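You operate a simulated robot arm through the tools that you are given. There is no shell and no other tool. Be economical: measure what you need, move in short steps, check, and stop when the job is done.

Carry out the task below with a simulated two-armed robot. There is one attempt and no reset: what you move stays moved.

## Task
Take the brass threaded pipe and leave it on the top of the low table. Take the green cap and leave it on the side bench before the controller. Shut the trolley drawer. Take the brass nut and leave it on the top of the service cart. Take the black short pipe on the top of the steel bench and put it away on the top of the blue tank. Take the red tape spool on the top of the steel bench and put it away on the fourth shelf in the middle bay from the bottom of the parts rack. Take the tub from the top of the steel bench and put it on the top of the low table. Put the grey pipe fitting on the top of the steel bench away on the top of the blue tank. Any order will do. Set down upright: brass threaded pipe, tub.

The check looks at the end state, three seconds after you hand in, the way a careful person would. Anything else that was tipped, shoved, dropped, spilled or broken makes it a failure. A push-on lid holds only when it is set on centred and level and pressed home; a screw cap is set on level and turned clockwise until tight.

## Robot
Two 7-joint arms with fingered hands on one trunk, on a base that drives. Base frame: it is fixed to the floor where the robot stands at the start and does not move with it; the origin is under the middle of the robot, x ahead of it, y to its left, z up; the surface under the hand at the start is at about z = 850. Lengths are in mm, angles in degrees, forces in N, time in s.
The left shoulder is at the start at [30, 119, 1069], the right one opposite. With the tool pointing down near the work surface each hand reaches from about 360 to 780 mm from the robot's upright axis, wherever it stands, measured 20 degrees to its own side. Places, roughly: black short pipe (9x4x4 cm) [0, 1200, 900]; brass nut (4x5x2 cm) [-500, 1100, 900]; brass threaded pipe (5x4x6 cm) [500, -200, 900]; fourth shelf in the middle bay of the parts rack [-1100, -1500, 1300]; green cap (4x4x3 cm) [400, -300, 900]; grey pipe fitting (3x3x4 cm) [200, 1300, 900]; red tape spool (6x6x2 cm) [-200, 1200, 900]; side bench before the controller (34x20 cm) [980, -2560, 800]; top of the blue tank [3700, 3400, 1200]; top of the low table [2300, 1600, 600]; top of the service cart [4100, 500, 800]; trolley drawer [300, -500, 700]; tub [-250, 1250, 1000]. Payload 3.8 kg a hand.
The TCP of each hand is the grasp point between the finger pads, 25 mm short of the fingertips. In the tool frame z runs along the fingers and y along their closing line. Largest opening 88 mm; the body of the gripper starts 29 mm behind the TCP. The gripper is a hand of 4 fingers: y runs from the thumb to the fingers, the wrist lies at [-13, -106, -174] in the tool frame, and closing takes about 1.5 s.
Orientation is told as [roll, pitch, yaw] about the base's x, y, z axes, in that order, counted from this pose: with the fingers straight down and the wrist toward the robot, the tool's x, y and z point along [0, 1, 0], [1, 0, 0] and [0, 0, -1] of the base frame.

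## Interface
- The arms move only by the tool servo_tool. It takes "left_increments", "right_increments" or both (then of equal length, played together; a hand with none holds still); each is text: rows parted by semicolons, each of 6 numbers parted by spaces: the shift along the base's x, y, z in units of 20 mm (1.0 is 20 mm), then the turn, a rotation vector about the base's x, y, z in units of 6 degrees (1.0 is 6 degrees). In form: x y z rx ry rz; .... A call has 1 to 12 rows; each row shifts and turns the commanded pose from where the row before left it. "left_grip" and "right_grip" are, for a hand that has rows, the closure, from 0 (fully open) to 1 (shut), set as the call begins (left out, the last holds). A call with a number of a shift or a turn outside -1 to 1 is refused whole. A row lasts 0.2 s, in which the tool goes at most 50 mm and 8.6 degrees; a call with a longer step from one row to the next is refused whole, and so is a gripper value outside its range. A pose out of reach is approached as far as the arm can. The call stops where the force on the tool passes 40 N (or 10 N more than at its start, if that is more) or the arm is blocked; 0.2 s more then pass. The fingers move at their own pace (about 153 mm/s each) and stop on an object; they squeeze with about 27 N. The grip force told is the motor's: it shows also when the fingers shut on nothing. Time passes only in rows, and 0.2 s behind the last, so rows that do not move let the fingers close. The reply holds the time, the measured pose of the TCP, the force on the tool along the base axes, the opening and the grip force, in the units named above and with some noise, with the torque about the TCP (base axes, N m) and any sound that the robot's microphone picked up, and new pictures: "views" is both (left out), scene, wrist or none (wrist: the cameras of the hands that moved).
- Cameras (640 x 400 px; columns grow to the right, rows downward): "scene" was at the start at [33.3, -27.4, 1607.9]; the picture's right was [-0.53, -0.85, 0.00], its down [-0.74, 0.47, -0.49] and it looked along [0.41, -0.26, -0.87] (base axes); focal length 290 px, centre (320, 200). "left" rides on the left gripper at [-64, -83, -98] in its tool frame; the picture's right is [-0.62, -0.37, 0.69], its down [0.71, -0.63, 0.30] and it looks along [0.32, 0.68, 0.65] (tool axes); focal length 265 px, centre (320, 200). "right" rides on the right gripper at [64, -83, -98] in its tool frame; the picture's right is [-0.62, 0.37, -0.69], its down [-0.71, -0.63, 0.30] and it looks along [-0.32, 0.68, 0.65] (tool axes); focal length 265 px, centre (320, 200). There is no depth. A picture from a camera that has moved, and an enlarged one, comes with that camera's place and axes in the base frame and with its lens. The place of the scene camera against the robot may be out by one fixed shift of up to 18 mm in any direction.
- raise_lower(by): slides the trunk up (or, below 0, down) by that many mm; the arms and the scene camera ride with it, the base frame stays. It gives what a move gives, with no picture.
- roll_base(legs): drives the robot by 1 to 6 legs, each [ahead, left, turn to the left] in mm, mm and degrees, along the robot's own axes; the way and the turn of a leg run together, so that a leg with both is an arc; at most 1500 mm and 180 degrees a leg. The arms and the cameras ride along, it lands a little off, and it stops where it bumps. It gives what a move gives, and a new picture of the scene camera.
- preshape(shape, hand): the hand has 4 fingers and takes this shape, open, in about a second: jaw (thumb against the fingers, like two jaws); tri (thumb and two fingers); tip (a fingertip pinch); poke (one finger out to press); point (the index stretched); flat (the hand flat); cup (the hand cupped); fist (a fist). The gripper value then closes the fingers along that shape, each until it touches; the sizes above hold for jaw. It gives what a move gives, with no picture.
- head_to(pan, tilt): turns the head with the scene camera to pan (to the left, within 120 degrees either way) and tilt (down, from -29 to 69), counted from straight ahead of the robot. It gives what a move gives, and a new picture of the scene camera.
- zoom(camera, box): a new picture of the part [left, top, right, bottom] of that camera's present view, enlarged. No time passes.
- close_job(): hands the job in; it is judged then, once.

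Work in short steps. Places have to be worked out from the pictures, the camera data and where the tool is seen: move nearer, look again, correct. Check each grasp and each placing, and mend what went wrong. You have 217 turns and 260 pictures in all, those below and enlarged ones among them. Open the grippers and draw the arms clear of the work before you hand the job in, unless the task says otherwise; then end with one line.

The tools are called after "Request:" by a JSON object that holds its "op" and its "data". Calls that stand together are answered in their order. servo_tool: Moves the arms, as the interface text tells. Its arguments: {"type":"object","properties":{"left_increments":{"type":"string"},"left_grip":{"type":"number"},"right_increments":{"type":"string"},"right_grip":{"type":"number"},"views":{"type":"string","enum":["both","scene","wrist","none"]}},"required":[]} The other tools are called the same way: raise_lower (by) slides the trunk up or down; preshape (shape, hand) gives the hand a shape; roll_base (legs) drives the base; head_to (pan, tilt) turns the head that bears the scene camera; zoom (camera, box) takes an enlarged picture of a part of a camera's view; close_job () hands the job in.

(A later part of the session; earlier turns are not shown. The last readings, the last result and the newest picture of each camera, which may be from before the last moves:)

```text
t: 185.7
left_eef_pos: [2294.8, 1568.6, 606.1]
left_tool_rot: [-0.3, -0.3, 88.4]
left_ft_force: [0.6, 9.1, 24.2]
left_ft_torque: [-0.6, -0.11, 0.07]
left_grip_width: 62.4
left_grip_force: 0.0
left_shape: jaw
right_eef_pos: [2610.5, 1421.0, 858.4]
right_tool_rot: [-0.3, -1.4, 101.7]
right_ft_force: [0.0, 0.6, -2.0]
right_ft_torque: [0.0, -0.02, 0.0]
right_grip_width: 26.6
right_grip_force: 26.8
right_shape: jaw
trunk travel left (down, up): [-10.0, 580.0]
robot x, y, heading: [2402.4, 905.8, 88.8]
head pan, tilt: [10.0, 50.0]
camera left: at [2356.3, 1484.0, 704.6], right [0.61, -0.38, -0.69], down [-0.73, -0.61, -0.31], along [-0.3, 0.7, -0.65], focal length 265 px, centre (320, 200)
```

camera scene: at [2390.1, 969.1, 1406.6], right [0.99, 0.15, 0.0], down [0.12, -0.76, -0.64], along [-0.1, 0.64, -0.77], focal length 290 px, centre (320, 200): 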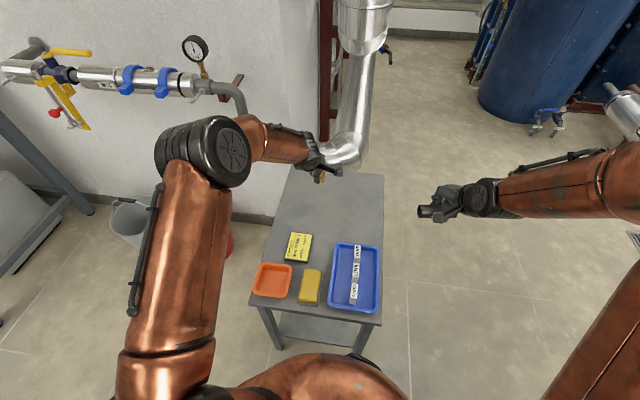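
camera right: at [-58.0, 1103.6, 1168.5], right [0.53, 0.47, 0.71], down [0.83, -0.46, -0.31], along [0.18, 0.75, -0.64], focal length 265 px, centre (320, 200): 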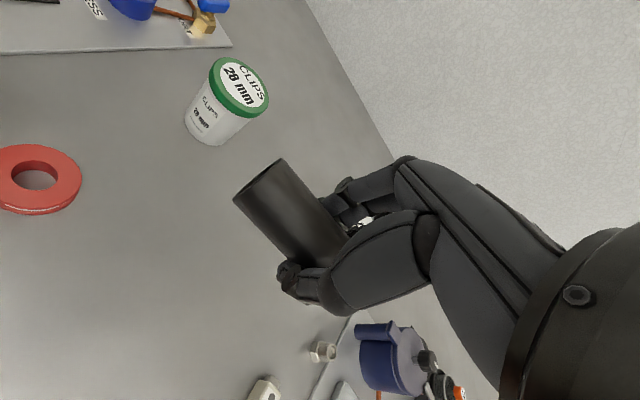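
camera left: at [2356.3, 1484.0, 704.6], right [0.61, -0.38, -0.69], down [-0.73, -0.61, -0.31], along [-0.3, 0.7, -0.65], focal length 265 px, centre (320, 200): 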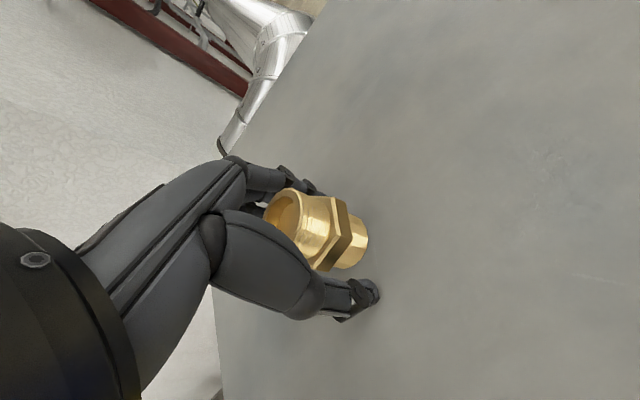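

The pipe stands free. I raise the hand straight up and check.

Request:
{"op": "servo_tool", "data": {"left_increments": "0 0 0.4 0 0 0; 0 0 1 0 0 0; 0 0 1 0 0 0; 0 0 1 0 0 0; 0 0 1 0 0 0; 0 0 1 0 0 0; 0 0 1 0 0 0; 0 0 1 0 0 0; 0 0 1 0 0 0; 0 -0.5 1 0 0 0; 0 -0.5 1 0 0 0; 0 -0.5 1 0 0 0", "left_grip": 0, "views": "both"}}

```text
t: 188.3
left_eef_pos: [2293.3, 1537.3, 833.0]
left_tool_rot: [-0.2, 0.1, 88.4]
left_ft_force: [0.0, -0.1, 0.1]
left_ft_torque: [-0.02, 0.0, 0.0]
left_grip_width: 87.7
left_grip_force: 0.3
left_shape: jaw
right_eef_pos: [2610.1, 1420.9, 857.7]
right_tool_rot: [-0.2, -1.3, 101.8]
right_ft_force: [0.1, 0.4, -1.9]
right_ft_torque: [0.01, -0.04, 0.06]
right_grip_width: 26.7
right_grip_force: 26.6
right_shape: jaw
trunk travel left (down, up): [-10.0, 580.0]
robot x, y, heading: [2404.1, 903.3, 88.8]
head pan, tilt: [10.0, 50.0]
camera scene: at [2390.1, 968.5, 1406.6], right [0.99, 0.15, 0.0], down [0.12, -0.76, -0.64], along [-0.1, 0.64, -0.77], focal length 290 px, centre (320, 200)
camera left: at [2354.9, 1452.3, 931.7], right [0.61, -0.39, -0.69], down [-0.73, -0.61, -0.31], along [-0.3, 0.69, -0.66], focal length 265 px, centre (320, 200)
```

scene: 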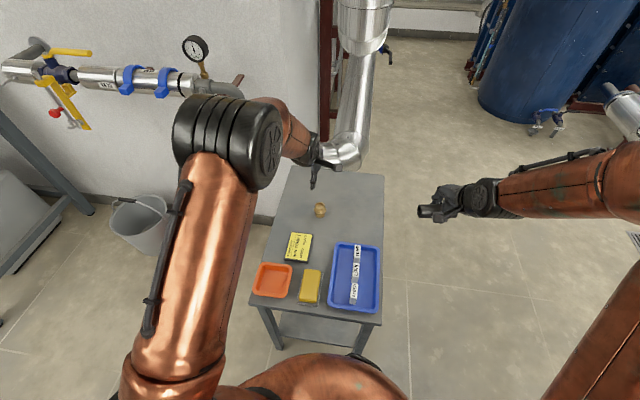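
left: 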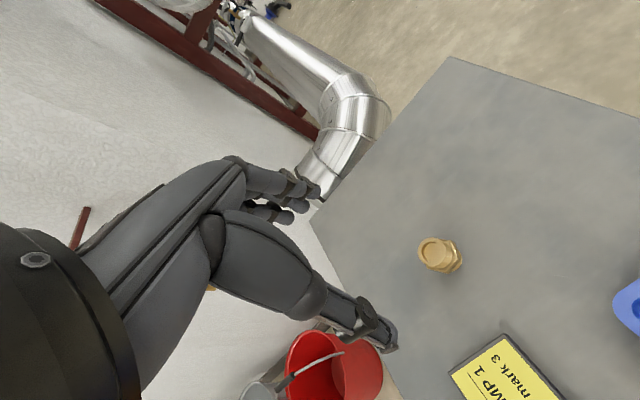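

The brass pipe stands upright. I raise the trunk, back away and look toward the blue tank.

Request:
{"op": "raise_lower", "data": {"by": 215}}

Request:
{"op": "roll_base", "data": {"legs": [[-100, 0, 0], [0, -500, 0]]}}

Request:
{"op": "head_to", "data": {"pan": -20, "tilt": 15}}

```text
t: 190.6
left_eef_pos: [2292.9, 1536.7, 1047.9]
left_tool_rot: [-0.2, 0.2, 88.5]
left_ft_force: [1.3, -0.9, 0.3]
left_ft_torque: [-0.01, -0.01, 0.03]
left_grip_width: 87.8
left_grip_force: 0.1
left_shape: jaw
right_eef_pos: [2611.0, 1421.7, 1071.9]
right_tool_rot: [-0.3, -1.3, 101.9]
right_ft_force: [0.0, 0.2, -2.1]
right_ft_torque: [0.0, 0.01, 0.01]
right_grip_width: 26.7
right_grip_force: 26.6
right_shape: jaw
trunk travel left (down, up): [-225.0, 365.0]
robot x, y, heading: [2405.6, 903.6, 88.5]
head pan, tilt: [10.0, 50.0]
```

```text
t: 194.2
left_eef_pos: [2784.9, 1427.0, 1046.4]
left_tool_rot: [-0.2, 0.1, 88.3]
left_ft_force: [0.3, 0.0, 0.0]
left_ft_torque: [-0.03, 0.03, 0.06]
left_grip_width: 87.9
left_grip_force: 0.1
left_shape: jaw
right_eef_pos: [3101.1, 1311.5, 1073.6]
right_tool_rot: [-0.2, -1.3, 101.7]
right_ft_force: [0.2, 0.0, -1.9]
right_ft_torque: [0.0, 0.01, 0.0]
right_grip_width: 26.6
right_grip_force: 27.0
right_shape: jaw
trunk travel left (down, up): [-225.0, 365.0]
robot x, y, heading: [2892.1, 793.6, 88.3]
head pan, tilt: [10.0, 50.0]
camera scene: at [2880.4, 859.2, 1621.6], right [0.99, 0.15, 0.0], down [0.11, -0.76, -0.64], along [-0.1, 0.64, -0.77], focal length 290 px, centre (320, 200)
```

scene: 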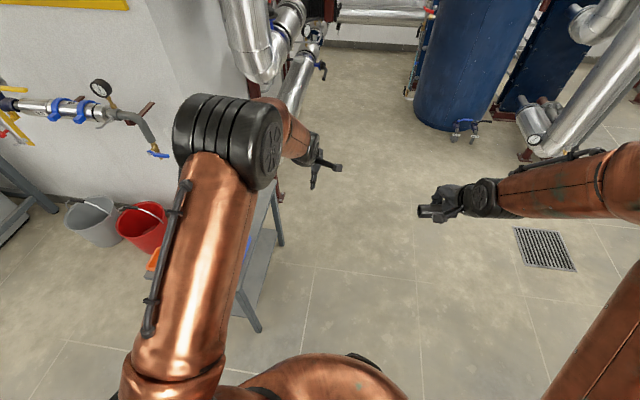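

```text
t: 195.2
left_eef_pos: [2784.6, 1427.1, 1046.4]
left_tool_rot: [-0.2, 0.1, 88.3]
left_ft_force: [-0.4, 0.3, -0.3]
left_ft_torque: [0.01, 0.01, 0.02]
left_grip_width: 88.0
left_grip_force: 0.0
left_shape: jaw
right_eef_pos: [3099.2, 1310.7, 1072.8]
right_tool_rot: [-0.4, -1.3, 101.7]
right_ft_force: [1.0, 0.3, -2.0]
right_ft_torque: [0.03, -0.01, 0.01]
right_grip_width: 26.5
right_grip_force: 26.9
right_shape: jaw
trunk travel left (down, up): [-225.0, 365.0]
robot x, y, heading: [2892.8, 793.2, 88.6]
head pan, tilt: [-20.0, 15.0]
camera scene: at [2925.2, 870.0, 1675.2], right [0.93, -0.37, 0.0], down [-0.1, -0.24, -0.97], along [0.35, 0.9, -0.26], focal length 290 px, centre (320, 200)
```

scene: 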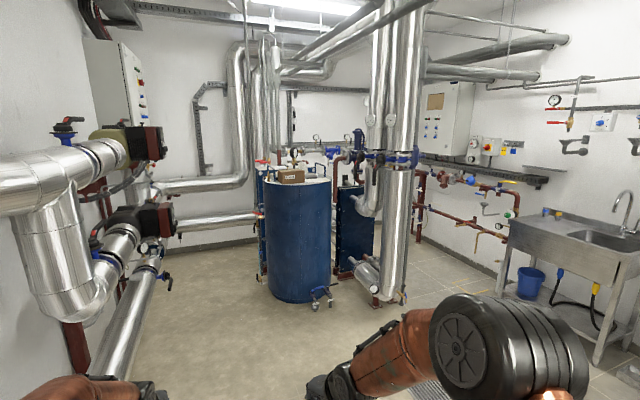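

The blue tank's top centre is about (3650,3290), radius ≈285, front clear. I drive to stand before it and raise the trunk.

Request:
{"op": "roll_base", "data": {"legs": [[500, -600, 0], [1050, -150, 1.5]]}}

Request:
{"op": "raise_lower", "data": {"by": 345}}

Request:
{"op": "head_to", "data": {"pan": 0, "tilt": 40}}

```text
t: 204.3
left_eef_pos: [3578.9, 2913.7, 1046.8]
left_tool_rot: [-0.3, 0.0, 87.4]
left_ft_force: [-0.3, 0.1, -1.1]
left_ft_torque: [-0.01, 0.04, -0.03]
left_grip_width: 87.9
left_grip_force: 0.1
left_shape: jaw
right_eef_pos: [3893.9, 2794.7, 1072.7]
right_tool_rot: [-0.3, -1.3, 100.9]
right_ft_force: [-0.3, 0.0, -1.9]
right_ft_torque: [-0.03, -0.01, 0.01]
right_grip_width: 26.6
right_grip_force: 26.4
right_shape: jaw
trunk travel left (down, up): [-225.0, 365.0]
robot x, y, heading: [3677.5, 2280.7, 87.5]
head pan, tilt: [-20.0, 15.0]
camera scene: at [3712.1, 2355.5, 1675.2], right [0.93, -0.38, 0.0], down [-0.1, -0.24, -0.97], along [0.37, 0.89, -0.26], focal length 290 px, centre (320, 200)
```

scene: 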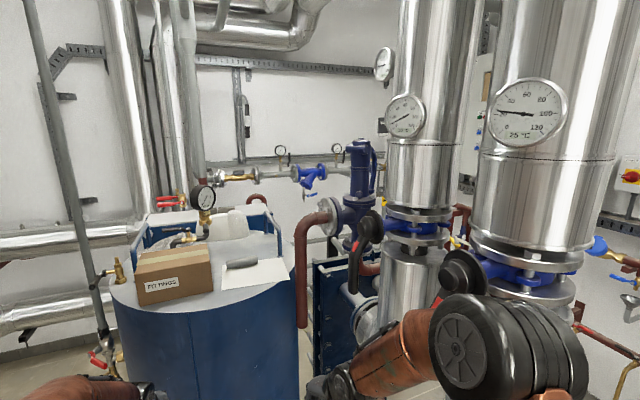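

```text
t: 207.7
left_eef_pos: [3578.2, 2915.3, 1392.3]
left_tool_rot: [-0.2, 0.2, 87.5]
left_ft_force: [0.2, 0.2, -0.7]
left_ft_torque: [0.01, 0.03, 0.0]
left_grip_width: 87.9
left_grip_force: 0.0
left_shape: jaw
right_eef_pos: [3894.4, 2793.9, 1417.5]
right_tool_rot: [-0.3, -1.3, 100.9]
right_ft_force: [-0.6, -1.2, -2.2]
right_ft_torque: [0.0, -0.02, 0.03]
right_grip_width: 26.4
right_grip_force: 26.4
right_shape: jaw
trunk travel left (down, up): [-570.0, 20.0]
robot x, y, heading: [3681.8, 2279.6, 87.8]
head pan, tilt: [-20.0, 15.0]
```

```text
t: 208.6
left_eef_pos: [3578.6, 2913.4, 1392.1]
left_tool_rot: [-0.2, 0.1, 87.4]
left_ft_force: [0.7, 0.2, 0.6]
left_ft_torque: [0.01, 0.02, 0.01]
left_grip_width: 87.6
left_grip_force: 0.1
left_shape: jaw
right_eef_pos: [3894.6, 2792.9, 1418.4]
right_tool_rot: [-0.3, -1.3, 101.0]
right_ft_force: [0.0, 0.0, -2.4]
right_ft_torque: [0.02, 0.01, 0.04]
right_grip_width: 26.6
right_grip_force: 26.9
right_shape: jaw
trunk travel left (down, up): [-570.0, 20.0]
robot x, y, heading: [3677.9, 2281.2, 87.8]
head pan, tilt: [0.0, 40.0]
camera scene: at [3680.1, 2353.6, 1980.8], right [1.0, -0.04, 0.0], down [-0.03, -0.64, -0.77], along [0.03, 0.77, -0.64], focal length 290 px, centre (320, 200)
```

scene: 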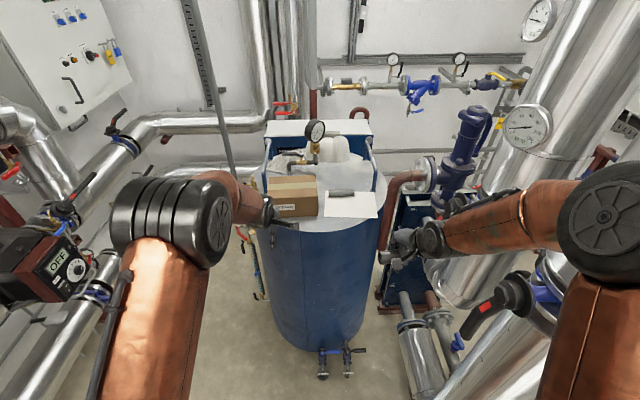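

The tank top carries a fittings box and a paper with a black tool. I zoom to find free space.

Request:
{"op": "zoom", "data": {"camera": "scene", "box": [230, 110, 410, 250]}}

```text
2.86 times, centred on (320, 180) of scene
camera zoom: at [3680.1, 2353.6, 1980.8], right [1.0, -0.04, 0.0], down [-0.03, -0.64, -0.77], along [0.03, 0.77, -0.64], focal length 829 px, centre (320, 257)
```

zoom: 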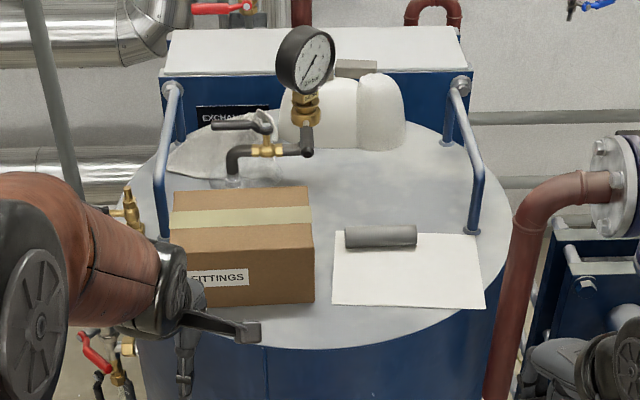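

Free strip: y≈3115–3190 along the front rim; right of x≈3700 there is only the flat paper behind it. I'll lay the black pipe along x at about (3770,3153). Drive closer.

Request:
{"op": "roll_base", "data": {"legs": [[215, 90, 2]]}}

Request:
{"op": "servo_tool", "data": {"right_increments": "0 0 -0.5 0 0 -1; 0 0 -0.5 0 0 -1; 0 0.5 -0.5 0 0 0; 0 0.5 -0.5 0 0 0; 0 0.5 -0.5 0 0 0", "views": "both"}}

```text
t: 210.3
left_eef_pos: [3472.2, 3126.3, 1392.8]
left_tool_rot: [-0.1, 0.0, 89.6]
left_ft_force: [-0.4, 0.4, 1.2]
left_ft_torque: [0.01, 0.02, -0.02]
left_grip_width: 87.8
left_grip_force: 0.0
left_shape: jaw
right_eef_pos: [3792.6, 3017.5, 1418.7]
right_tool_rot: [-0.3, -1.3, 102.9]
right_ft_force: [-0.4, -0.3, -2.0]
right_ft_torque: [0.03, -0.03, 0.03]
right_grip_width: 26.6
right_grip_force: 26.6
right_shape: jaw
trunk travel left (down, up): [-570.0, 20.0]
robot x, y, heading: [3594.0, 2495.2, 89.6]
head pan, tilt: [0.0, 40.0]
camera scene: at [3594.7, 2569.5, 1980.8], right [1.0, 0.0, 0.0], down [0.0, -0.64, -0.77], along [0.0, 0.77, -0.64], focal length 290 px, centre (320, 200)
```

scene: 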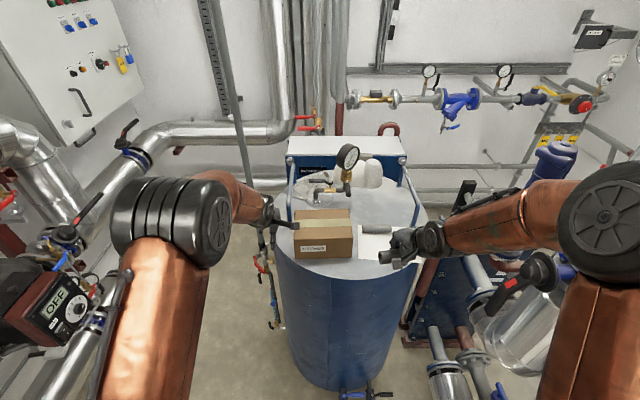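

```text
t: 211.5
left_eef_pos: [3470.7, 3129.0, 1392.0]
left_tool_rot: [-0.4, 0.1, 89.7]
left_ft_force: [-0.6, -0.2, -0.1]
left_ft_torque: [0.01, 0.01, -0.01]
left_grip_width: 87.8
left_grip_force: 0.2
left_shape: jaw
right_eef_pos: [3791.5, 3050.1, 1369.1]
right_tool_rot: [-0.4, -1.3, 90.8]
right_ft_force: [0.2, -0.1, -2.2]
right_ft_torque: [0.03, 0.03, 0.01]
right_grip_width: 26.3
right_grip_force: 26.7
right_shape: jaw
trunk travel left (down, up): [-570.0, 20.0]
robot x, y, heading: [3598.0, 2496.3, 89.7]
head pan, tilt: [0.0, 40.0]
camera scene: at [3593.2, 2571.7, 1980.7], right [1.0, 0.0, 0.0], down [0.0, -0.64, -0.77], along [0.0, 0.77, -0.64], focal length 290 px, centre (320, 200)
camera right: at [3729.2, 2963.3, 1463.3], right [0.61, 0.36, 0.7], down [0.73, -0.61, -0.31], along [0.32, 0.7, -0.64], focal length 265 px, centre (320, 200)
```

scene: 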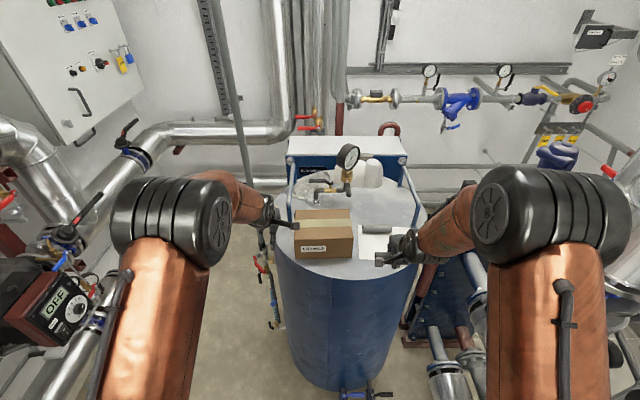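
right: 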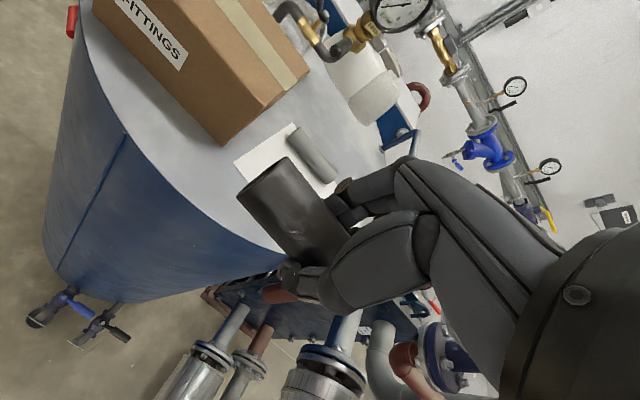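

The wrist view confirms the strip at y≈3110–3186. I move the pipe over (3775,3150) and down to z≈1250.

Request:
{"op": "servo_tool", "data": {"right_increments": "-0.15 0.85 -0.6 0 0 0; -0.15 0.85 -0.6 0 0 0; -0.15 0.85 -0.8 0 0 0; -0.15 0.85 -0.8 0 0 0; -0.2 0.85 -1 0 0 0; 0 0.75 -1 0 0 0; 0 0 -1 0 0 0", "views": "both"}}

```text
t: 213.1
left_eef_pos: [3471.7, 3129.9, 1392.3]
left_tool_rot: [-0.2, 0.1, 89.6]
left_ft_force: [-0.2, -0.3, 0.2]
left_ft_torque: [-0.02, 0.0, -0.01]
left_grip_width: 87.8
left_grip_force: 0.2
left_shape: jaw
right_eef_pos: [3774.5, 3150.3, 1250.1]
right_tool_rot: [-0.3, -1.2, 91.0]
right_ft_force: [-0.5, 0.1, -2.8]
right_ft_torque: [-0.01, 0.01, 0.02]
right_grip_width: 26.1
right_grip_force: 26.9
right_shape: jaw
trunk travel left (down, up): [-570.0, 20.0]
robot x, y, heading: [3595.5, 2498.1, 89.8]
head pan, tilt: [0.0, 40.0]
camera scene: at [3593.7, 2572.4, 1980.7], right [1.0, 0.0, 0.0], down [0.0, -0.64, -0.77], along [0.0, 0.77, -0.64], focal length 290 px, centre (320, 200)
camera right: at [3711.2, 3064.0, 1344.9], right [0.61, 0.36, 0.7], down [0.73, -0.61, -0.31], along [0.32, 0.7, -0.64], focal length 265 px, centre (320, 200)
```

scene: 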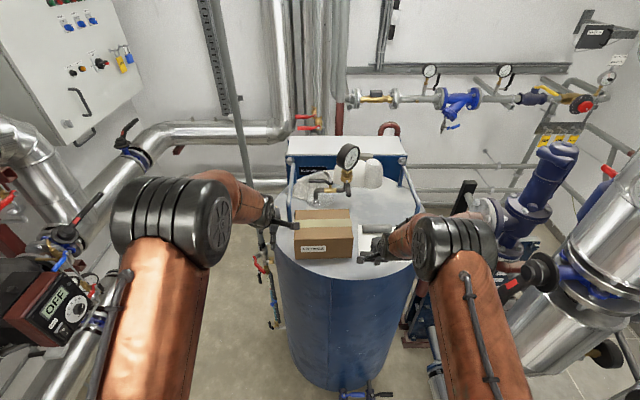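
right: 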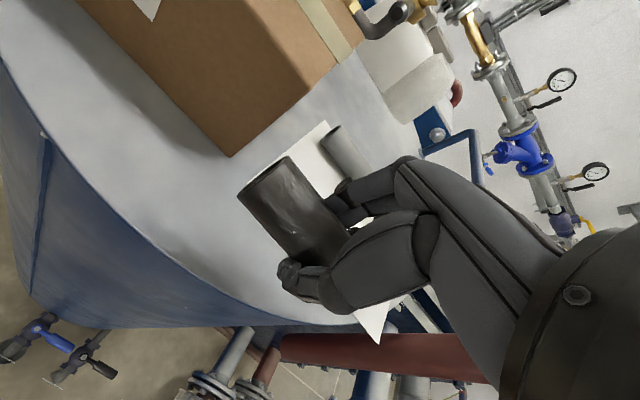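

Good alignment, pipe just in front of the paper's edge. Lowering in fine steps to contact.

Request:
{"op": "servo_tool", "data": {"right_increments": "0 0 -0.4 0 0 0; 0 0 -0.3 0 0 0; 0 0 -0.2 0 0 0; 0 0 -0.2 0 0 0; 0 0 -0.15 0 0 0; 0 0 -0.15 0 0 0; 0 0 -0.15 0 0 0; 0 0 -0.15 0 0 0", "views": "wrist"}}

```text
t: 214.9
left_eef_pos: [3471.8, 3128.2, 1392.2]
left_tool_rot: [-0.2, 0.1, 89.7]
left_ft_force: [0.2, 0.0, 0.4]
left_ft_torque: [0.01, -0.05, 0.01]
left_grip_width: 87.7
left_grip_force: 0.0
left_shape: jaw
right_eef_pos: [3774.7, 3150.2, 1217.6]
right_tool_rot: [-0.3, -1.1, 90.9]
right_ft_force: [0.2, 0.7, -2.7]
right_ft_torque: [0.02, 0.0, 0.03]
right_grip_width: 25.9
right_grip_force: 26.9
right_shape: jaw
trunk travel left (down, up): [-570.0, 20.0]
robot x, y, heading: [3592.7, 2496.0, 89.9]
head pan, tilt: [0.0, 40.0]
camera right: at [3712.2, 3063.3, 1312.4], right [0.61, 0.36, 0.7], down [0.73, -0.61, -0.31], along [0.32, 0.7, -0.64], focal length 265 px, centre (320, 200)
```

right: 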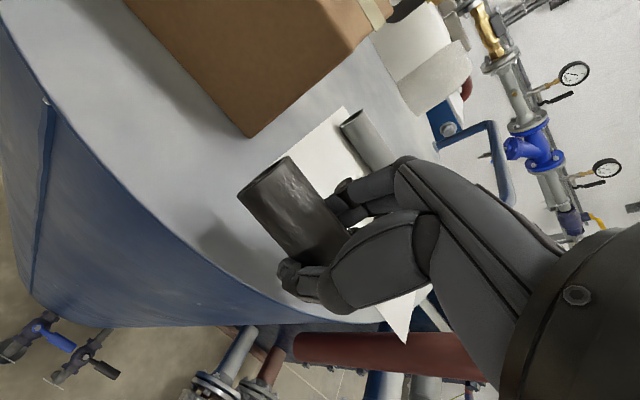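

No contact yet; continuing down finely.

Request:
{"op": "servo_tool", "data": {"right_increments": "0 0 -0.2 0 0 0; 0 0 -0.2 0 0 0; 0 0 -0.2 0 0 0; 0 0 -0.15 0 0 0; 0 0 -0.15 0 0 0; 0 0 -0.15 0 0 0; 0 0 -0.15 0 0 0; 0 0 -0.15 0 0 0; 0 0 -0.15 0 0 0; 0 0 -0.15 0 0 0", "views": "wrist"}}

```text
t: 217.1
left_eef_pos: [3471.1, 3128.2, 1391.6]
left_tool_rot: [-0.2, 0.1, 89.7]
left_ft_force: [0.0, 0.5, 0.0]
left_ft_torque: [-0.01, 0.02, -0.01]
left_grip_width: 87.9
left_grip_force: 0.1
left_shape: jaw
right_eef_pos: [3773.5, 3150.4, 1185.1]
right_tool_rot: [-0.4, -1.2, 90.8]
right_ft_force: [-0.8, 0.1, -2.3]
right_ft_torque: [0.03, 0.0, -0.01]
right_grip_width: 25.8
right_grip_force: 26.9
right_shape: jaw
trunk travel left (down, up): [-570.0, 20.0]
robot x, y, heading: [3597.4, 2497.0, 89.8]
head pan, tilt: [0.0, 40.0]
camera right: at [3711.2, 3063.8, 1280.2], right [0.61, 0.36, 0.7], down [0.73, -0.61, -0.31], along [0.32, 0.7, -0.64], focal length 265 px, centre (320, 200)
```

right: 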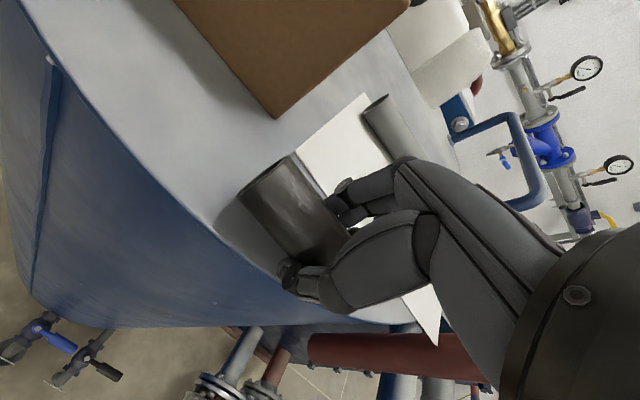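

Triangulating puts the top at z≈1155, the rim at y≈3135 and the box/paper front at y≈3205+; I shift the pipe 26 mm further in before touching down.

Request:
{"op": "servo_tool", "data": {"right_increments": "-0.2 0.6 0.4 0 0 0; -0.2 0.7 0 0 0 0; 0 0 -0.2 0 0 0; 0 0 -0.2 0 0 0; 0 0 -0.15 0 0 0; 0 0 -0.15 0 0 0; 0 0 -0.15 0 0 0; 0 0 -0.15 0 0 0; 0 0 -0.15 0 0 0; 0 0 -0.15 0 0 0", "views": "wrist"}}

```text
t: 219.0
left_eef_pos: [3471.5, 3127.0, 1394.0]
left_tool_rot: [-0.3, 0.0, 89.6]
left_ft_force: [0.0, -0.1, 0.5]
left_ft_torque: [-0.02, 0.0, -0.02]
left_grip_width: 87.7
left_grip_force: 0.1
left_shape: jaw
right_eef_pos: [3768.0, 3180.2, 1182.9]
right_tool_rot: [-0.3, -2.6, 90.8]
right_ft_force: [1.1, -8.7, 19.4]
right_ft_torque: [-0.56, 0.09, 0.03]
right_grip_width: 26.8
right_grip_force: 27.0
right_shape: jaw
trunk travel left (down, up): [-570.0, 20.0]
robot x, y, heading: [3594.0, 2496.6, 89.7]
head pan, tilt: [0.0, 40.0]
stopped in row 9 (right hand): the force on the tool passed its limit at 42 N (the readings are from after the stop); the commanded pose is now the measured one
camera right: at [3704.2, 3092.4, 1275.0], right [0.61, 0.35, 0.71], down [0.72, -0.61, -0.33], along [0.32, 0.72, -0.62], focal length 265 px, centre (320, 200)
```

right: 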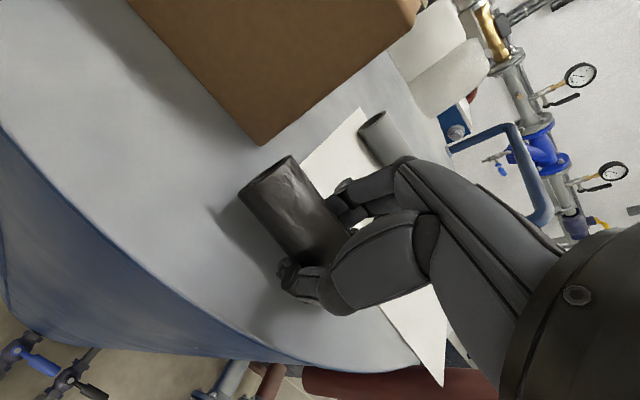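

Contact at the right place. I ease up 1 mm and open moderately.

Request:
{"op": "servo_tool", "data": {"right_increments": "0 0 0.05 0 0 0; 0 0 0 0 0 0; 0 0 0 0 0 0; 0 0 0 0 0 0; 0 0 0 0 0 0", "right_grip": 0.4, "views": "wrist"}}

```text
t: 220.2
left_eef_pos: [3470.8, 3127.4, 1393.7]
left_tool_rot: [-0.3, 0.1, 89.6]
left_ft_force: [1.6, 0.4, 0.1]
left_ft_torque: [-0.01, -0.01, 0.02]
left_grip_width: 88.1
left_grip_force: 0.1
left_shape: jaw
right_eef_pos: [3766.9, 3181.1, 1182.0]
right_tool_rot: [-0.4, -2.5, 90.9]
right_ft_force: [-0.6, 5.7, 21.7]
right_ft_torque: [-0.22, 0.07, 0.0]
right_grip_width: 46.4
right_grip_force: 0.1
right_shape: jaw
trunk travel left (down, up): [-570.0, 20.0]
robot x, y, heading: [3596.7, 2497.7, 90.0]
head pan, tilt: [0.0, 40.0]
camera right: at [3703.6, 3092.7, 1275.5], right [0.61, 0.35, 0.71], down [0.73, -0.61, -0.33], along [0.32, 0.72, -0.62], focal length 265 px, centre (320, 200)
```

right: 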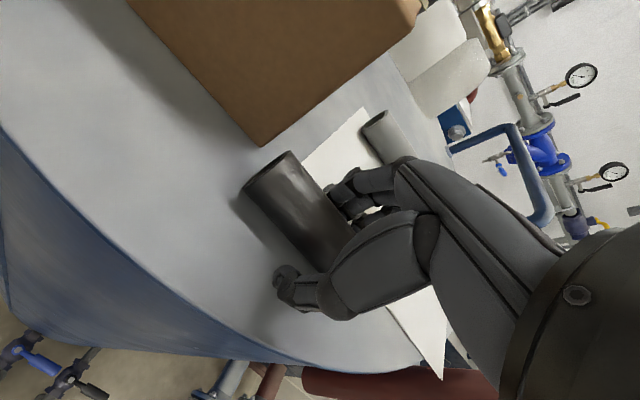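

The pipe lies on the tank. I rise straight up.

Request:
{"op": "servo_tool", "data": {"right_increments": "0 0 0.3 0 0 0; 0 0 0.5 0 0 0; 0 0 0.7 0 0 0; 0 0 1 0 0 0; 0 0 1 0 0 0; 0 0 1 0 0 0; 0 0 1 0 0 0; 0 -0.3 1 0 0 0; 0 -0.5 1 0 0 0; 0 -0.5 1 0 0 0; 0 -0.5 1 0 0 0", "right_grip": 0.35, "views": "wrist"}}

```text
t: 222.6
left_eef_pos: [3472.3, 3127.4, 1392.3]
left_tool_rot: [-0.3, 0.0, 89.6]
left_ft_force: [0.1, 0.5, -0.3]
left_ft_torque: [0.01, 0.02, -0.02]
left_grip_width: 87.7
left_grip_force: 0.0
left_shape: jaw
right_eef_pos: [3769.7, 3143.2, 1371.3]
right_tool_rot: [-0.4, -2.3, 91.0]
right_ft_force: [0.4, -0.6, 0.3]
right_ft_torque: [-0.03, -0.01, -0.01]
right_grip_width: 56.9
right_grip_force: 0.0
right_shape: jaw
trunk travel left (down, up): [-570.0, 20.0]
robot x, y, heading: [3594.0, 2497.0, 89.7]
head pan, tilt: [0.0, 40.0]
camera right: at [3705.8, 3055.7, 1464.6], right [0.61, 0.35, 0.71], down [0.73, -0.61, -0.32], along [0.32, 0.71, -0.62], focal length 265 px, centre (320, 200)
```

right: 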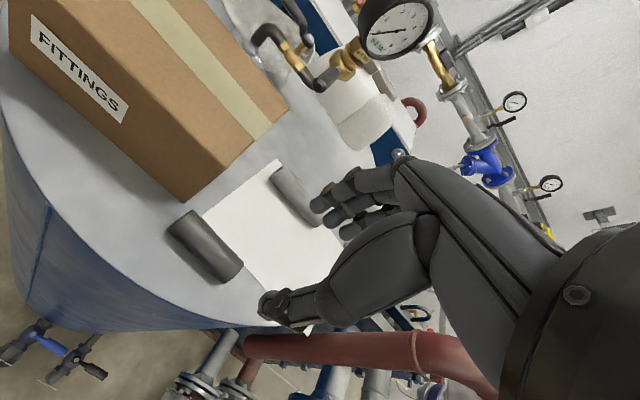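

The pipe lies well placed. I go back to the steel bench for the grey fitting (right hand) and the nut (left hand).

Request:
{"op": "roll_base", "data": {"legs": [[-1500, 0, 0], [-430, 0, 0], [0, 1500, 0], [0, 1500, 0], [0, 600, 0]]}}

Request:
{"op": "raise_lower", "data": {"by": -345}}

Request:
{"op": "head_to", "data": {"pan": 0, "tilt": 45}}

```text
t: 249.1
left_eef_pos: [-154.7, 1184.2, 1392.7]
left_tool_rot: [-0.2, 0.1, 92.3]
left_ft_force: [-0.2, 0.2, 0.5]
left_ft_torque: [-0.04, 0.0, 0.03]
left_grip_width: 88.0
left_grip_force: 0.1
left_shape: jaw
right_eef_pos: [141.1, 1215.8, 1369.8]
right_tool_rot: [-0.3, -2.2, 93.5]
right_ft_force: [-0.2, 0.0, -0.5]
right_ft_torque: [-0.01, 0.0, 0.0]
right_grip_width: 57.1
right_grip_force: 0.1
right_shape: jaw
trunk travel left (down, up): [-570.0, 20.0]
robot x, y, heading: [-0.9, 561.1, 92.8]
head pan, tilt: [0.0, 40.0]
camera scene: at [-5.7, 634.4, 1980.7], right [1.0, 0.04, 0.0], down [0.03, -0.64, -0.77], along [-0.03, 0.77, -0.64], focal length 290 px, centre (320, 200)
```

scene: 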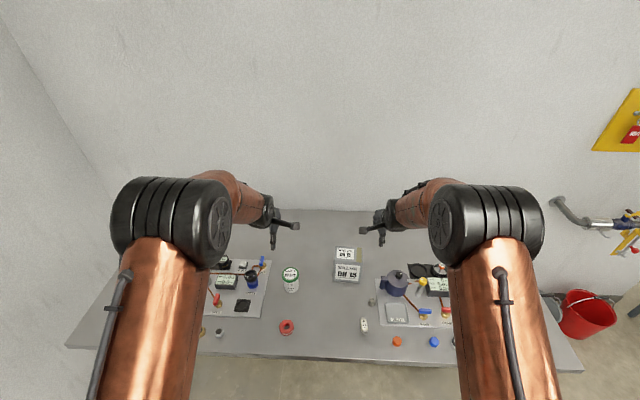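

```text
t: 252.5
left_eef_pos: [-155.4, 1185.2, 1048.1]
left_tool_rot: [-0.3, 0.0, 92.2]
left_ft_force: [-0.1, -0.2, -0.4]
left_ft_torque: [0.0, 0.02, -0.03]
left_grip_width: 87.9
left_grip_force: 0.0
left_shape: jaw
right_eef_pos: [140.0, 1213.9, 1026.4]
right_tool_rot: [-0.3, -2.2, 93.6]
right_ft_force: [-0.1, 0.4, -1.0]
right_ft_torque: [-0.02, -0.02, 0.0]
right_grip_width: 57.2
right_grip_force: 0.1
right_shape: jaw
trunk travel left (down, up): [-225.0, 365.0]
robot x, y, heading: [-3.2, 560.0, 92.3]
head pan, tilt: [0.0, 40.0]
```

```text
t: 253.2
left_eef_pos: [-155.2, 1183.9, 1047.6]
left_tool_rot: [-0.3, 0.1, 92.4]
left_ft_force: [0.1, -0.2, 0.9]
left_ft_torque: [0.03, 0.0, 0.03]
left_grip_width: 87.8
left_grip_force: 0.0
left_shape: jaw
right_eef_pos: [139.7, 1214.2, 1024.7]
right_tool_rot: [-0.3, -2.2, 93.6]
right_ft_force: [0.0, 0.0, 0.3]
right_ft_torque: [0.0, -0.03, 0.0]
right_grip_width: 57.0
right_grip_force: 0.1
right_shape: jaw
trunk travel left (down, up): [-225.0, 365.0]
robot x, y, heading: [-1.3, 561.0, 92.8]
head pan, tilt: [0.0, 45.0]
camera scene: at [-6.9, 630.6, 1628.5], right [1.0, 0.04, 0.0], down [0.03, -0.71, -0.71], along [-0.03, 0.71, -0.71], focal length 290 px, centre (320, 200)
```

scene: 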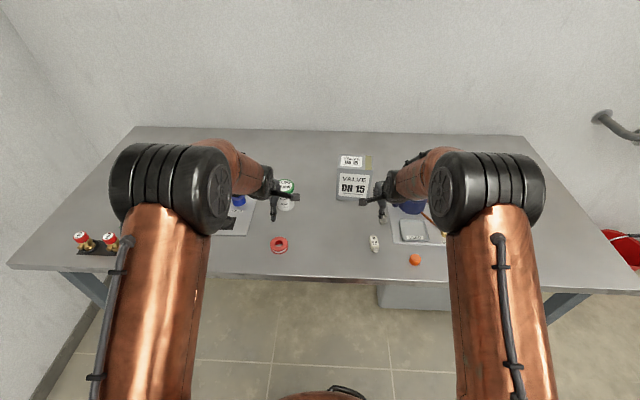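

I drive 70 mm ahead and bring the right hand over the fitting's estimated spot (178,1300) for a wrist view.

Request:
{"op": "roll_base", "data": {"legs": [[70, 0, -2.5]]}}

Request:
{"op": "servo_tool", "data": {"right_increments": "0.2 0.2 -0.4 0 0 0; 0.2 0 -0.4 0 0 0", "right_grip": 0.2, "views": "wrist"}}

```text
t: 254.2
left_eef_pos: [-129.2, 1260.9, 1046.0]
left_tool_rot: [-0.3, 0.2, 89.8]
left_ft_force: [-0.7, -0.1, -0.1]
left_ft_torque: [-0.01, 0.01, 0.01]
left_grip_width: 87.9
left_grip_force: 0.1
left_shape: jaw
right_eef_pos: [166.6, 1279.4, 1024.2]
right_tool_rot: [-0.3, -2.0, 91.0]
right_ft_force: [-0.4, 0.4, -0.1]
right_ft_torque: [-0.03, 0.0, 0.0]
right_grip_width: 57.0
right_grip_force: 0.1
right_shape: jaw
trunk travel left (down, up): [-225.0, 365.0]
robot x, y, heading: [-6.5, 630.3, 90.2]
head pan, tilt: [0.0, 45.0]
camera scene: at [-5.6, 702.4, 1628.3], right [1.0, 0.0, 0.0], down [0.0, -0.71, -0.71], along [0.0, 0.71, -0.71], focal length 290 px, centre (320, 200)
```

scene: 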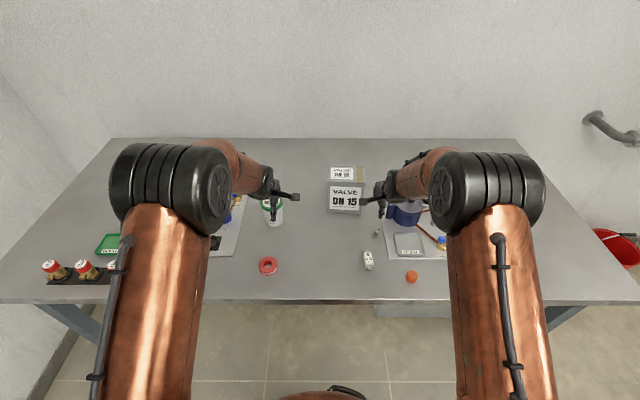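

```text
t: 254.8
left_eef_pos: [-129.1, 1259.9, 1047.9]
left_tool_rot: [-0.2, 0.1, 89.8]
left_ft_force: [-1.0, 0.2, 0.2]
left_ft_torque: [0.01, 0.02, 0.02]
left_grip_width: 87.8
left_grip_force: 0.1
left_shape: jaw
right_eef_pos: [174.4, 1279.7, 1009.4]
right_tool_rot: [-0.3, -2.2, 91.1]
right_ft_force: [-0.7, -0.1, 0.4]
right_ft_torque: [0.0, 0.0, -0.01]
right_grip_width: 70.1
right_grip_force: 0.0
right_shape: jaw
trunk travel left (down, up): [-225.0, 365.0]
robot x, y, heading: [-3.9, 630.1, 90.2]
head pan, tilt: [0.0, 45.0]
camera right: at [111.8, 1192.1, 1102.9], right [0.61, 0.35, 0.71], down [0.73, -0.6, -0.32], along [0.31, 0.71, -0.63], focal length 265 px, centre (320, 200)
```

right: 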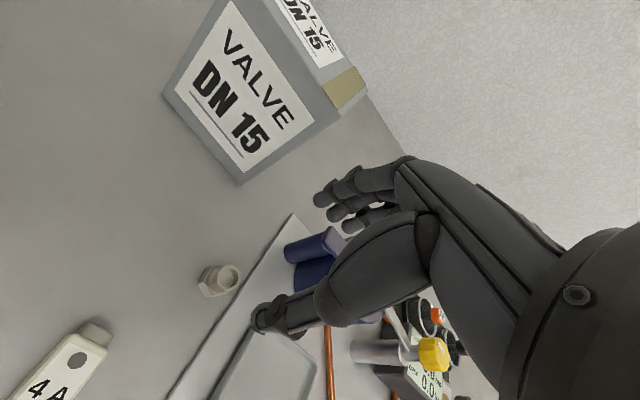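

Fitting at (179,1281), upright. I descend over it, fingers at ~57 mm.

Request:
{"op": "servo_tool", "data": {"right_increments": "0.25 0.05 -1 0 0 0; 0 0 -1 0 0 0; 0 0 -1 0 0 0; 0 0 -1 0 0 0; 0 0 -1 0 0 0", "right_grip": 0.35, "views": "wrist"}}

```text
t: 256.0
left_eef_pos: [-130.8, 1259.7, 1047.2]
left_tool_rot: [-0.2, 0.0, 89.8]
left_ft_force: [0.0, 0.3, -0.2]
left_ft_torque: [0.0, 0.0, 0.01]
left_grip_width: 88.0
left_grip_force: 0.0
left_shape: jaw
right_eef_pos: [180.3, 1280.7, 908.9]
right_tool_rot: [-0.3, -2.1, 91.1]
right_ft_force: [-0.9, -0.3, 0.2]
right_ft_torque: [0.01, -0.01, 0.02]
right_grip_width: 57.5
right_grip_force: 0.1
right_shape: jaw
trunk travel left (down, up): [-225.0, 365.0]
robot x, y, heading: [-4.5, 632.3, 90.2]
head pan, tilt: [0.0, 45.0]
camera right: at [116.9, 1192.0, 1002.3], right [0.61, 0.35, 0.71], down [0.73, -0.6, -0.32], along [0.31, 0.71, -0.62], focal length 265 px, centre (320, 200)
```

right: 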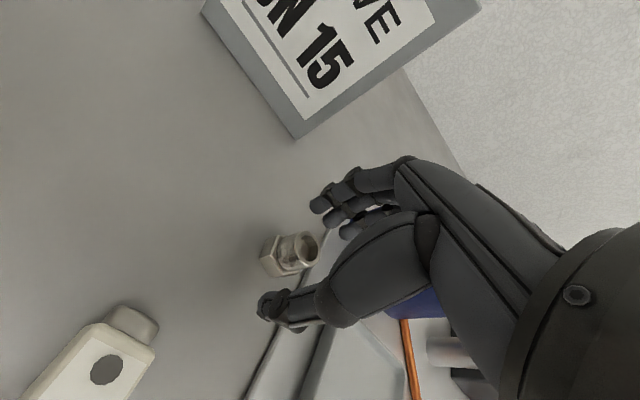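

Centred. Lower to z≈888 and close.

Request:
{"op": "servo_tool", "data": {"right_increments": "0 0 -0.6 0 0 0; 0 0 -0.4 0 0 0; 0 0 0 0 0 0", "views": "none"}}

Request:
{"op": "servo_tool", "data": {"right_increments": "0 0 0 0 0 0; 0 0 0 0 0 0; 0 0 0 0 0 0; 0 0 0 0 0 0; 0 0 0 0 0 0; 0 0 0 0 0 0; 0 0 0 0 0 0", "right_grip": 1, "views": "wrist"}}

```text
t: 256.8
left_eef_pos: [-129.9, 1259.8, 1047.6]
left_tool_rot: [-0.3, 0.1, 89.8]
left_ft_force: [0.3, 0.3, 0.0]
left_ft_torque: [-0.03, 0.02, -0.01]
left_grip_width: 88.0
left_grip_force: 0.2
left_shape: jaw
right_eef_pos: [180.0, 1281.3, 889.9]
right_tool_rot: [-0.3, -2.2, 91.0]
right_ft_force: [0.0, -0.3, 0.5]
right_ft_torque: [0.0, -0.02, -0.01]
right_grip_width: 57.7
right_grip_force: 0.3
right_shape: jaw
trunk travel left (down, up): [-225.0, 365.0]
robot x, y, heading: [-3.7, 631.8, 90.4]
head pan, tilt: [0.0, 45.0]
```

```text
t: 258.4
left_eef_pos: [-129.9, 1258.8, 1049.1]
left_tool_rot: [-0.3, 0.2, 89.9]
left_ft_force: [0.2, -0.1, 0.0]
left_ft_torque: [0.0, 0.02, -0.01]
left_grip_width: 87.8
left_grip_force: 0.0
left_shape: jaw
right_eef_pos: [181.4, 1280.5, 889.5]
right_tool_rot: [-0.3, -2.1, 91.1]
right_ft_force: [0.7, -0.6, 0.7]
right_ft_torque: [-0.01, -0.01, 0.04]
right_grip_width: 18.7
right_grip_force: 26.9
right_shape: jaw
trunk travel left (down, up): [-225.0, 365.0]
robot x, y, heading: [1.6, 630.7, 90.2]
head pan, tilt: [0.0, 45.0]
camera right: at [117.1, 1192.7, 983.1], right [0.61, 0.35, 0.71], down [0.73, -0.6, -0.32], along [0.31, 0.71, -0.62], focal length 265 px, centre (320, 200)
```

right: 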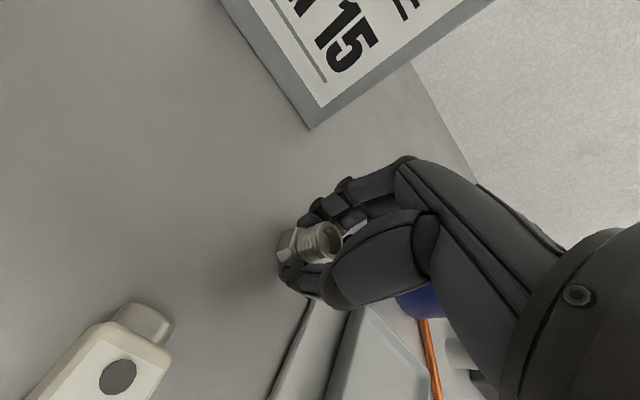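

Gripped. Lift, then drive left to face the nut.

Request:
{"op": "servo_tool", "data": {"right_increments": "0 0 1 0 0 0; 0 0 1 0 0 0; 0 0 1 0 0 0; 0 0 1 0 0 0; 0 0 1 0 0 0; 0 -0.5 1 0 0 0; 0 -0.5 1 0 0 0; 0 -1 1 0 0 0; 0 -1 1 0 0 0; 0 -1 0 0 0 0; 0 -1 0 0 0 0; 0 -1 0 0 0 0", "views": "wrist"}}

Request:
{"op": "roll_base", "data": {"legs": [[-90, 320, 0]]}}

Request:
{"op": "head_to", "data": {"pan": 20, "tilt": 50}}

```text
t: 261.0
left_eef_pos: [-129.4, 1259.0, 1049.3]
left_tool_rot: [-0.2, 0.1, 89.8]
left_ft_force: [0.1, 0.3, -0.7]
left_ft_torque: [0.01, 0.0, -0.01]
left_grip_width: 87.6
left_grip_force: 0.0
left_shape: jaw
right_eef_pos: [179.0, 1158.9, 1071.2]
right_tool_rot: [-0.3, -2.2, 91.1]
right_ft_force: [0.5, 0.0, -0.1]
right_ft_torque: [-0.01, 0.0, 0.01]
right_grip_width: 18.7
right_grip_force: 26.6
right_shape: jaw
trunk travel left (down, up): [-225.0, 365.0]
robot x, y, heading: [-2.9, 628.5, 90.1]
head pan, tilt: [0.0, 45.0]
camera right: at [115.5, 1071.2, 1164.2], right [0.61, 0.35, 0.71], down [0.73, -0.6, -0.32], along [0.31, 0.71, -0.62], focal length 265 px, centre (320, 200)
```

right: 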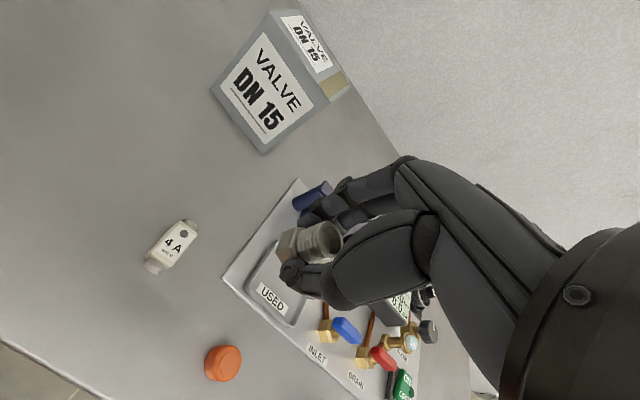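

```text
t: 263.2
left_eef_pos: [-451.3, 1166.4, 1047.3]
left_tool_rot: [-0.3, 0.0, 90.1]
left_ft_force: [-0.4, 0.2, 1.1]
left_ft_torque: [0.03, -0.02, -0.03]
left_grip_width: 87.9
left_grip_force: 0.1
left_shape: jaw
right_eef_pos: [-143.1, 1069.5, 1072.2]
right_tool_rot: [-0.4, -2.2, 91.3]
right_ft_force: [-0.4, -0.1, -0.1]
right_ft_torque: [-0.02, -0.01, -0.02]
right_grip_width: 18.8
right_grip_force: 27.1
right_shape: jaw
trunk travel left (down, up): [-225.0, 365.0]
robot x, y, heading: [-318.7, 536.4, 90.2]
head pan, tilt: [0.0, 45.0]
camera scene: at [-325.9, 607.6, 1628.5], right [1.0, 0.0, 0.0], down [0.0, -0.71, -0.71], along [0.0, 0.71, -0.71], focal length 290 px, centre (320, 200)
```

scene: 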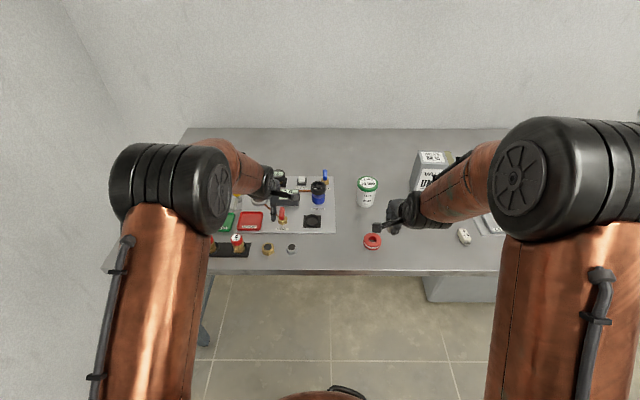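

```text
t: 264.0
left_eef_pos: [-450.4, 1168.3, 1046.2]
left_tool_rot: [-0.3, 0.1, 89.9]
left_ft_force: [0.1, 0.7, -0.1]
left_ft_torque: [-0.01, 0.0, 0.01]
left_grip_width: 87.8
left_grip_force: 0.1
left_shape: jaw
right_eef_pos: [-142.1, 1069.2, 1069.6]
right_tool_rot: [-0.2, -2.3, 91.3]
right_ft_force: [0.2, -0.3, -0.3]
right_ft_torque: [0.03, 0.01, 0.04]
right_grip_width: 18.7
right_grip_force: 27.2
right_shape: jaw
trunk travel left (down, up): [-225.0, 365.0]
robot x, y, heading: [-318.5, 537.3, 90.1]
head pan, tilt: [20.0, 50.0]
camera scene: at [-350.9, 598.9, 1621.6], right [0.94, 0.35, 0.0], down [0.26, -0.72, -0.64], along [-0.22, 0.6, -0.77], focal length 290 px, centre (320, 200)
```

scene: 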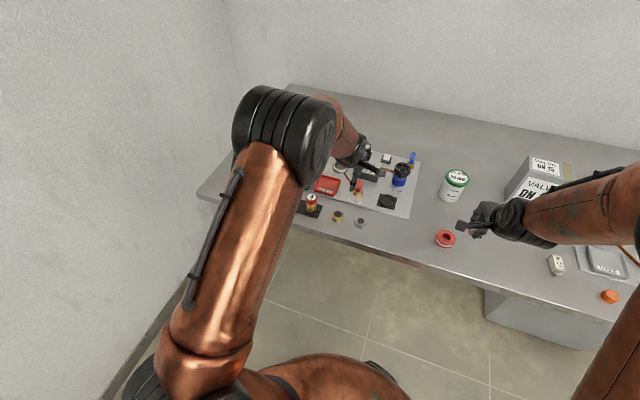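

I move the left hand over the nut (≈(-493,1145)) at z≈985 for a close view.

Request:
{"op": "servo_tool", "data": {"left_increments": "-0.7 -0.4 -1 0 0 0; -0.7 -0.4 -1 0 0 0; -0.7 -0.4 -1 0 0 0", "left_grip": 0.2, "views": "wrist"}}

```text
t: 264.8
left_eef_pos: [-494.9, 1141.1, 988.0]
left_tool_rot: [-0.3, 0.1, 89.9]
left_ft_force: [0.5, -1.0, 0.3]
left_ft_torque: [0.0, 0.02, 0.0]
left_grip_width: 70.6
left_grip_force: 0.0
left_shape: jaw
right_eef_pos: [-143.5, 1070.3, 1072.0]
right_tool_rot: [-0.4, -2.2, 91.3]
right_ft_force: [-0.2, -0.2, -0.5]
right_ft_torque: [-0.01, 0.0, 0.02]
right_grip_width: 18.9
right_grip_force: 27.0
right_shape: jaw
trunk travel left (down, up): [-225.0, 365.0]
robot x, y, heading: [-323.7, 536.7, 90.3]
head pan, tilt: [20.0, 50.0]
camera left: at [-430.8, 1058.9, 1086.4], right [0.62, -0.37, -0.69], down [-0.71, -0.63, -0.31], along [-0.32, 0.68, -0.66], focal length 265 px, centre (320, 200)
```

left: 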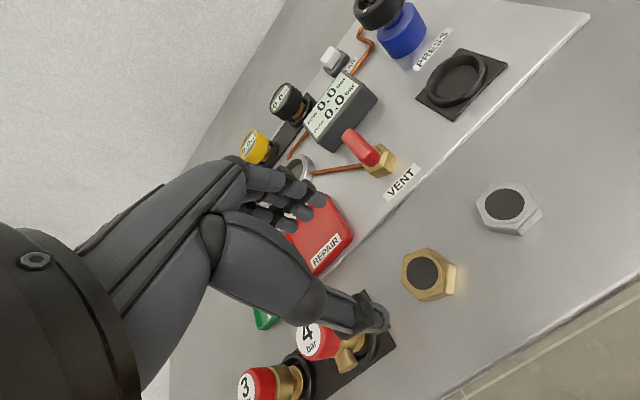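

Nut at (-486,1132), neighbouring valve edge at x≈-537. I descend with ~64 mm opening.

Request:
{"op": "servo_tool", "data": {"left_increments": "0.5 -0.45 -1 0 0 0; 0 0 -1 0 0 0; 0 0 -1 0 0 0; 0 0 -0.8 0 0 0", "left_grip": 0.27, "views": "wrist"}}

```text
t: 265.8
left_eef_pos: [-481.4, 1133.7, 912.1]
left_tool_rot: [-0.3, 0.1, 90.1]
left_ft_force: [0.0, -0.1, -0.6]
left_ft_torque: [-0.01, 0.02, 0.02]
left_grip_width: 64.7
left_grip_force: 0.1
left_shape: jaw
right_eef_pos: [-142.5, 1069.9, 1070.5]
right_tool_rot: [-0.2, -2.2, 91.3]
right_ft_force: [-0.8, 0.6, -0.7]
right_ft_torque: [0.02, -0.02, -0.01]
right_grip_width: 19.0
right_grip_force: 27.5
right_shape: jaw
trunk travel left (down, up): [-225.0, 365.0]
robot x, y, heading: [-324.3, 539.7, 90.3]
head pan, tilt: [20.0, 50.0]
camera left: at [-417.5, 1051.9, 1010.2], right [0.62, -0.37, -0.69], down [-0.71, -0.63, -0.31], along [-0.32, 0.68, -0.66], focal length 265 px, centre (320, 200)
```

left: 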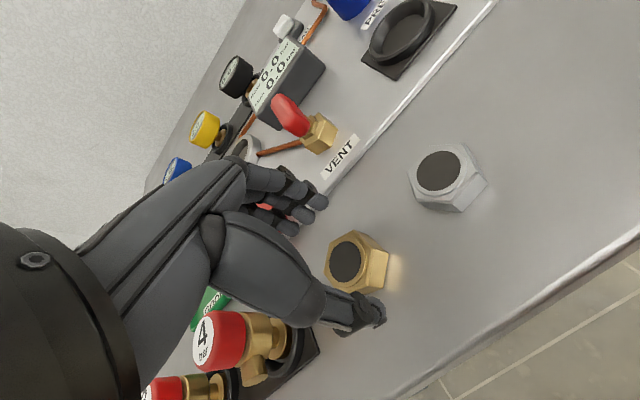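

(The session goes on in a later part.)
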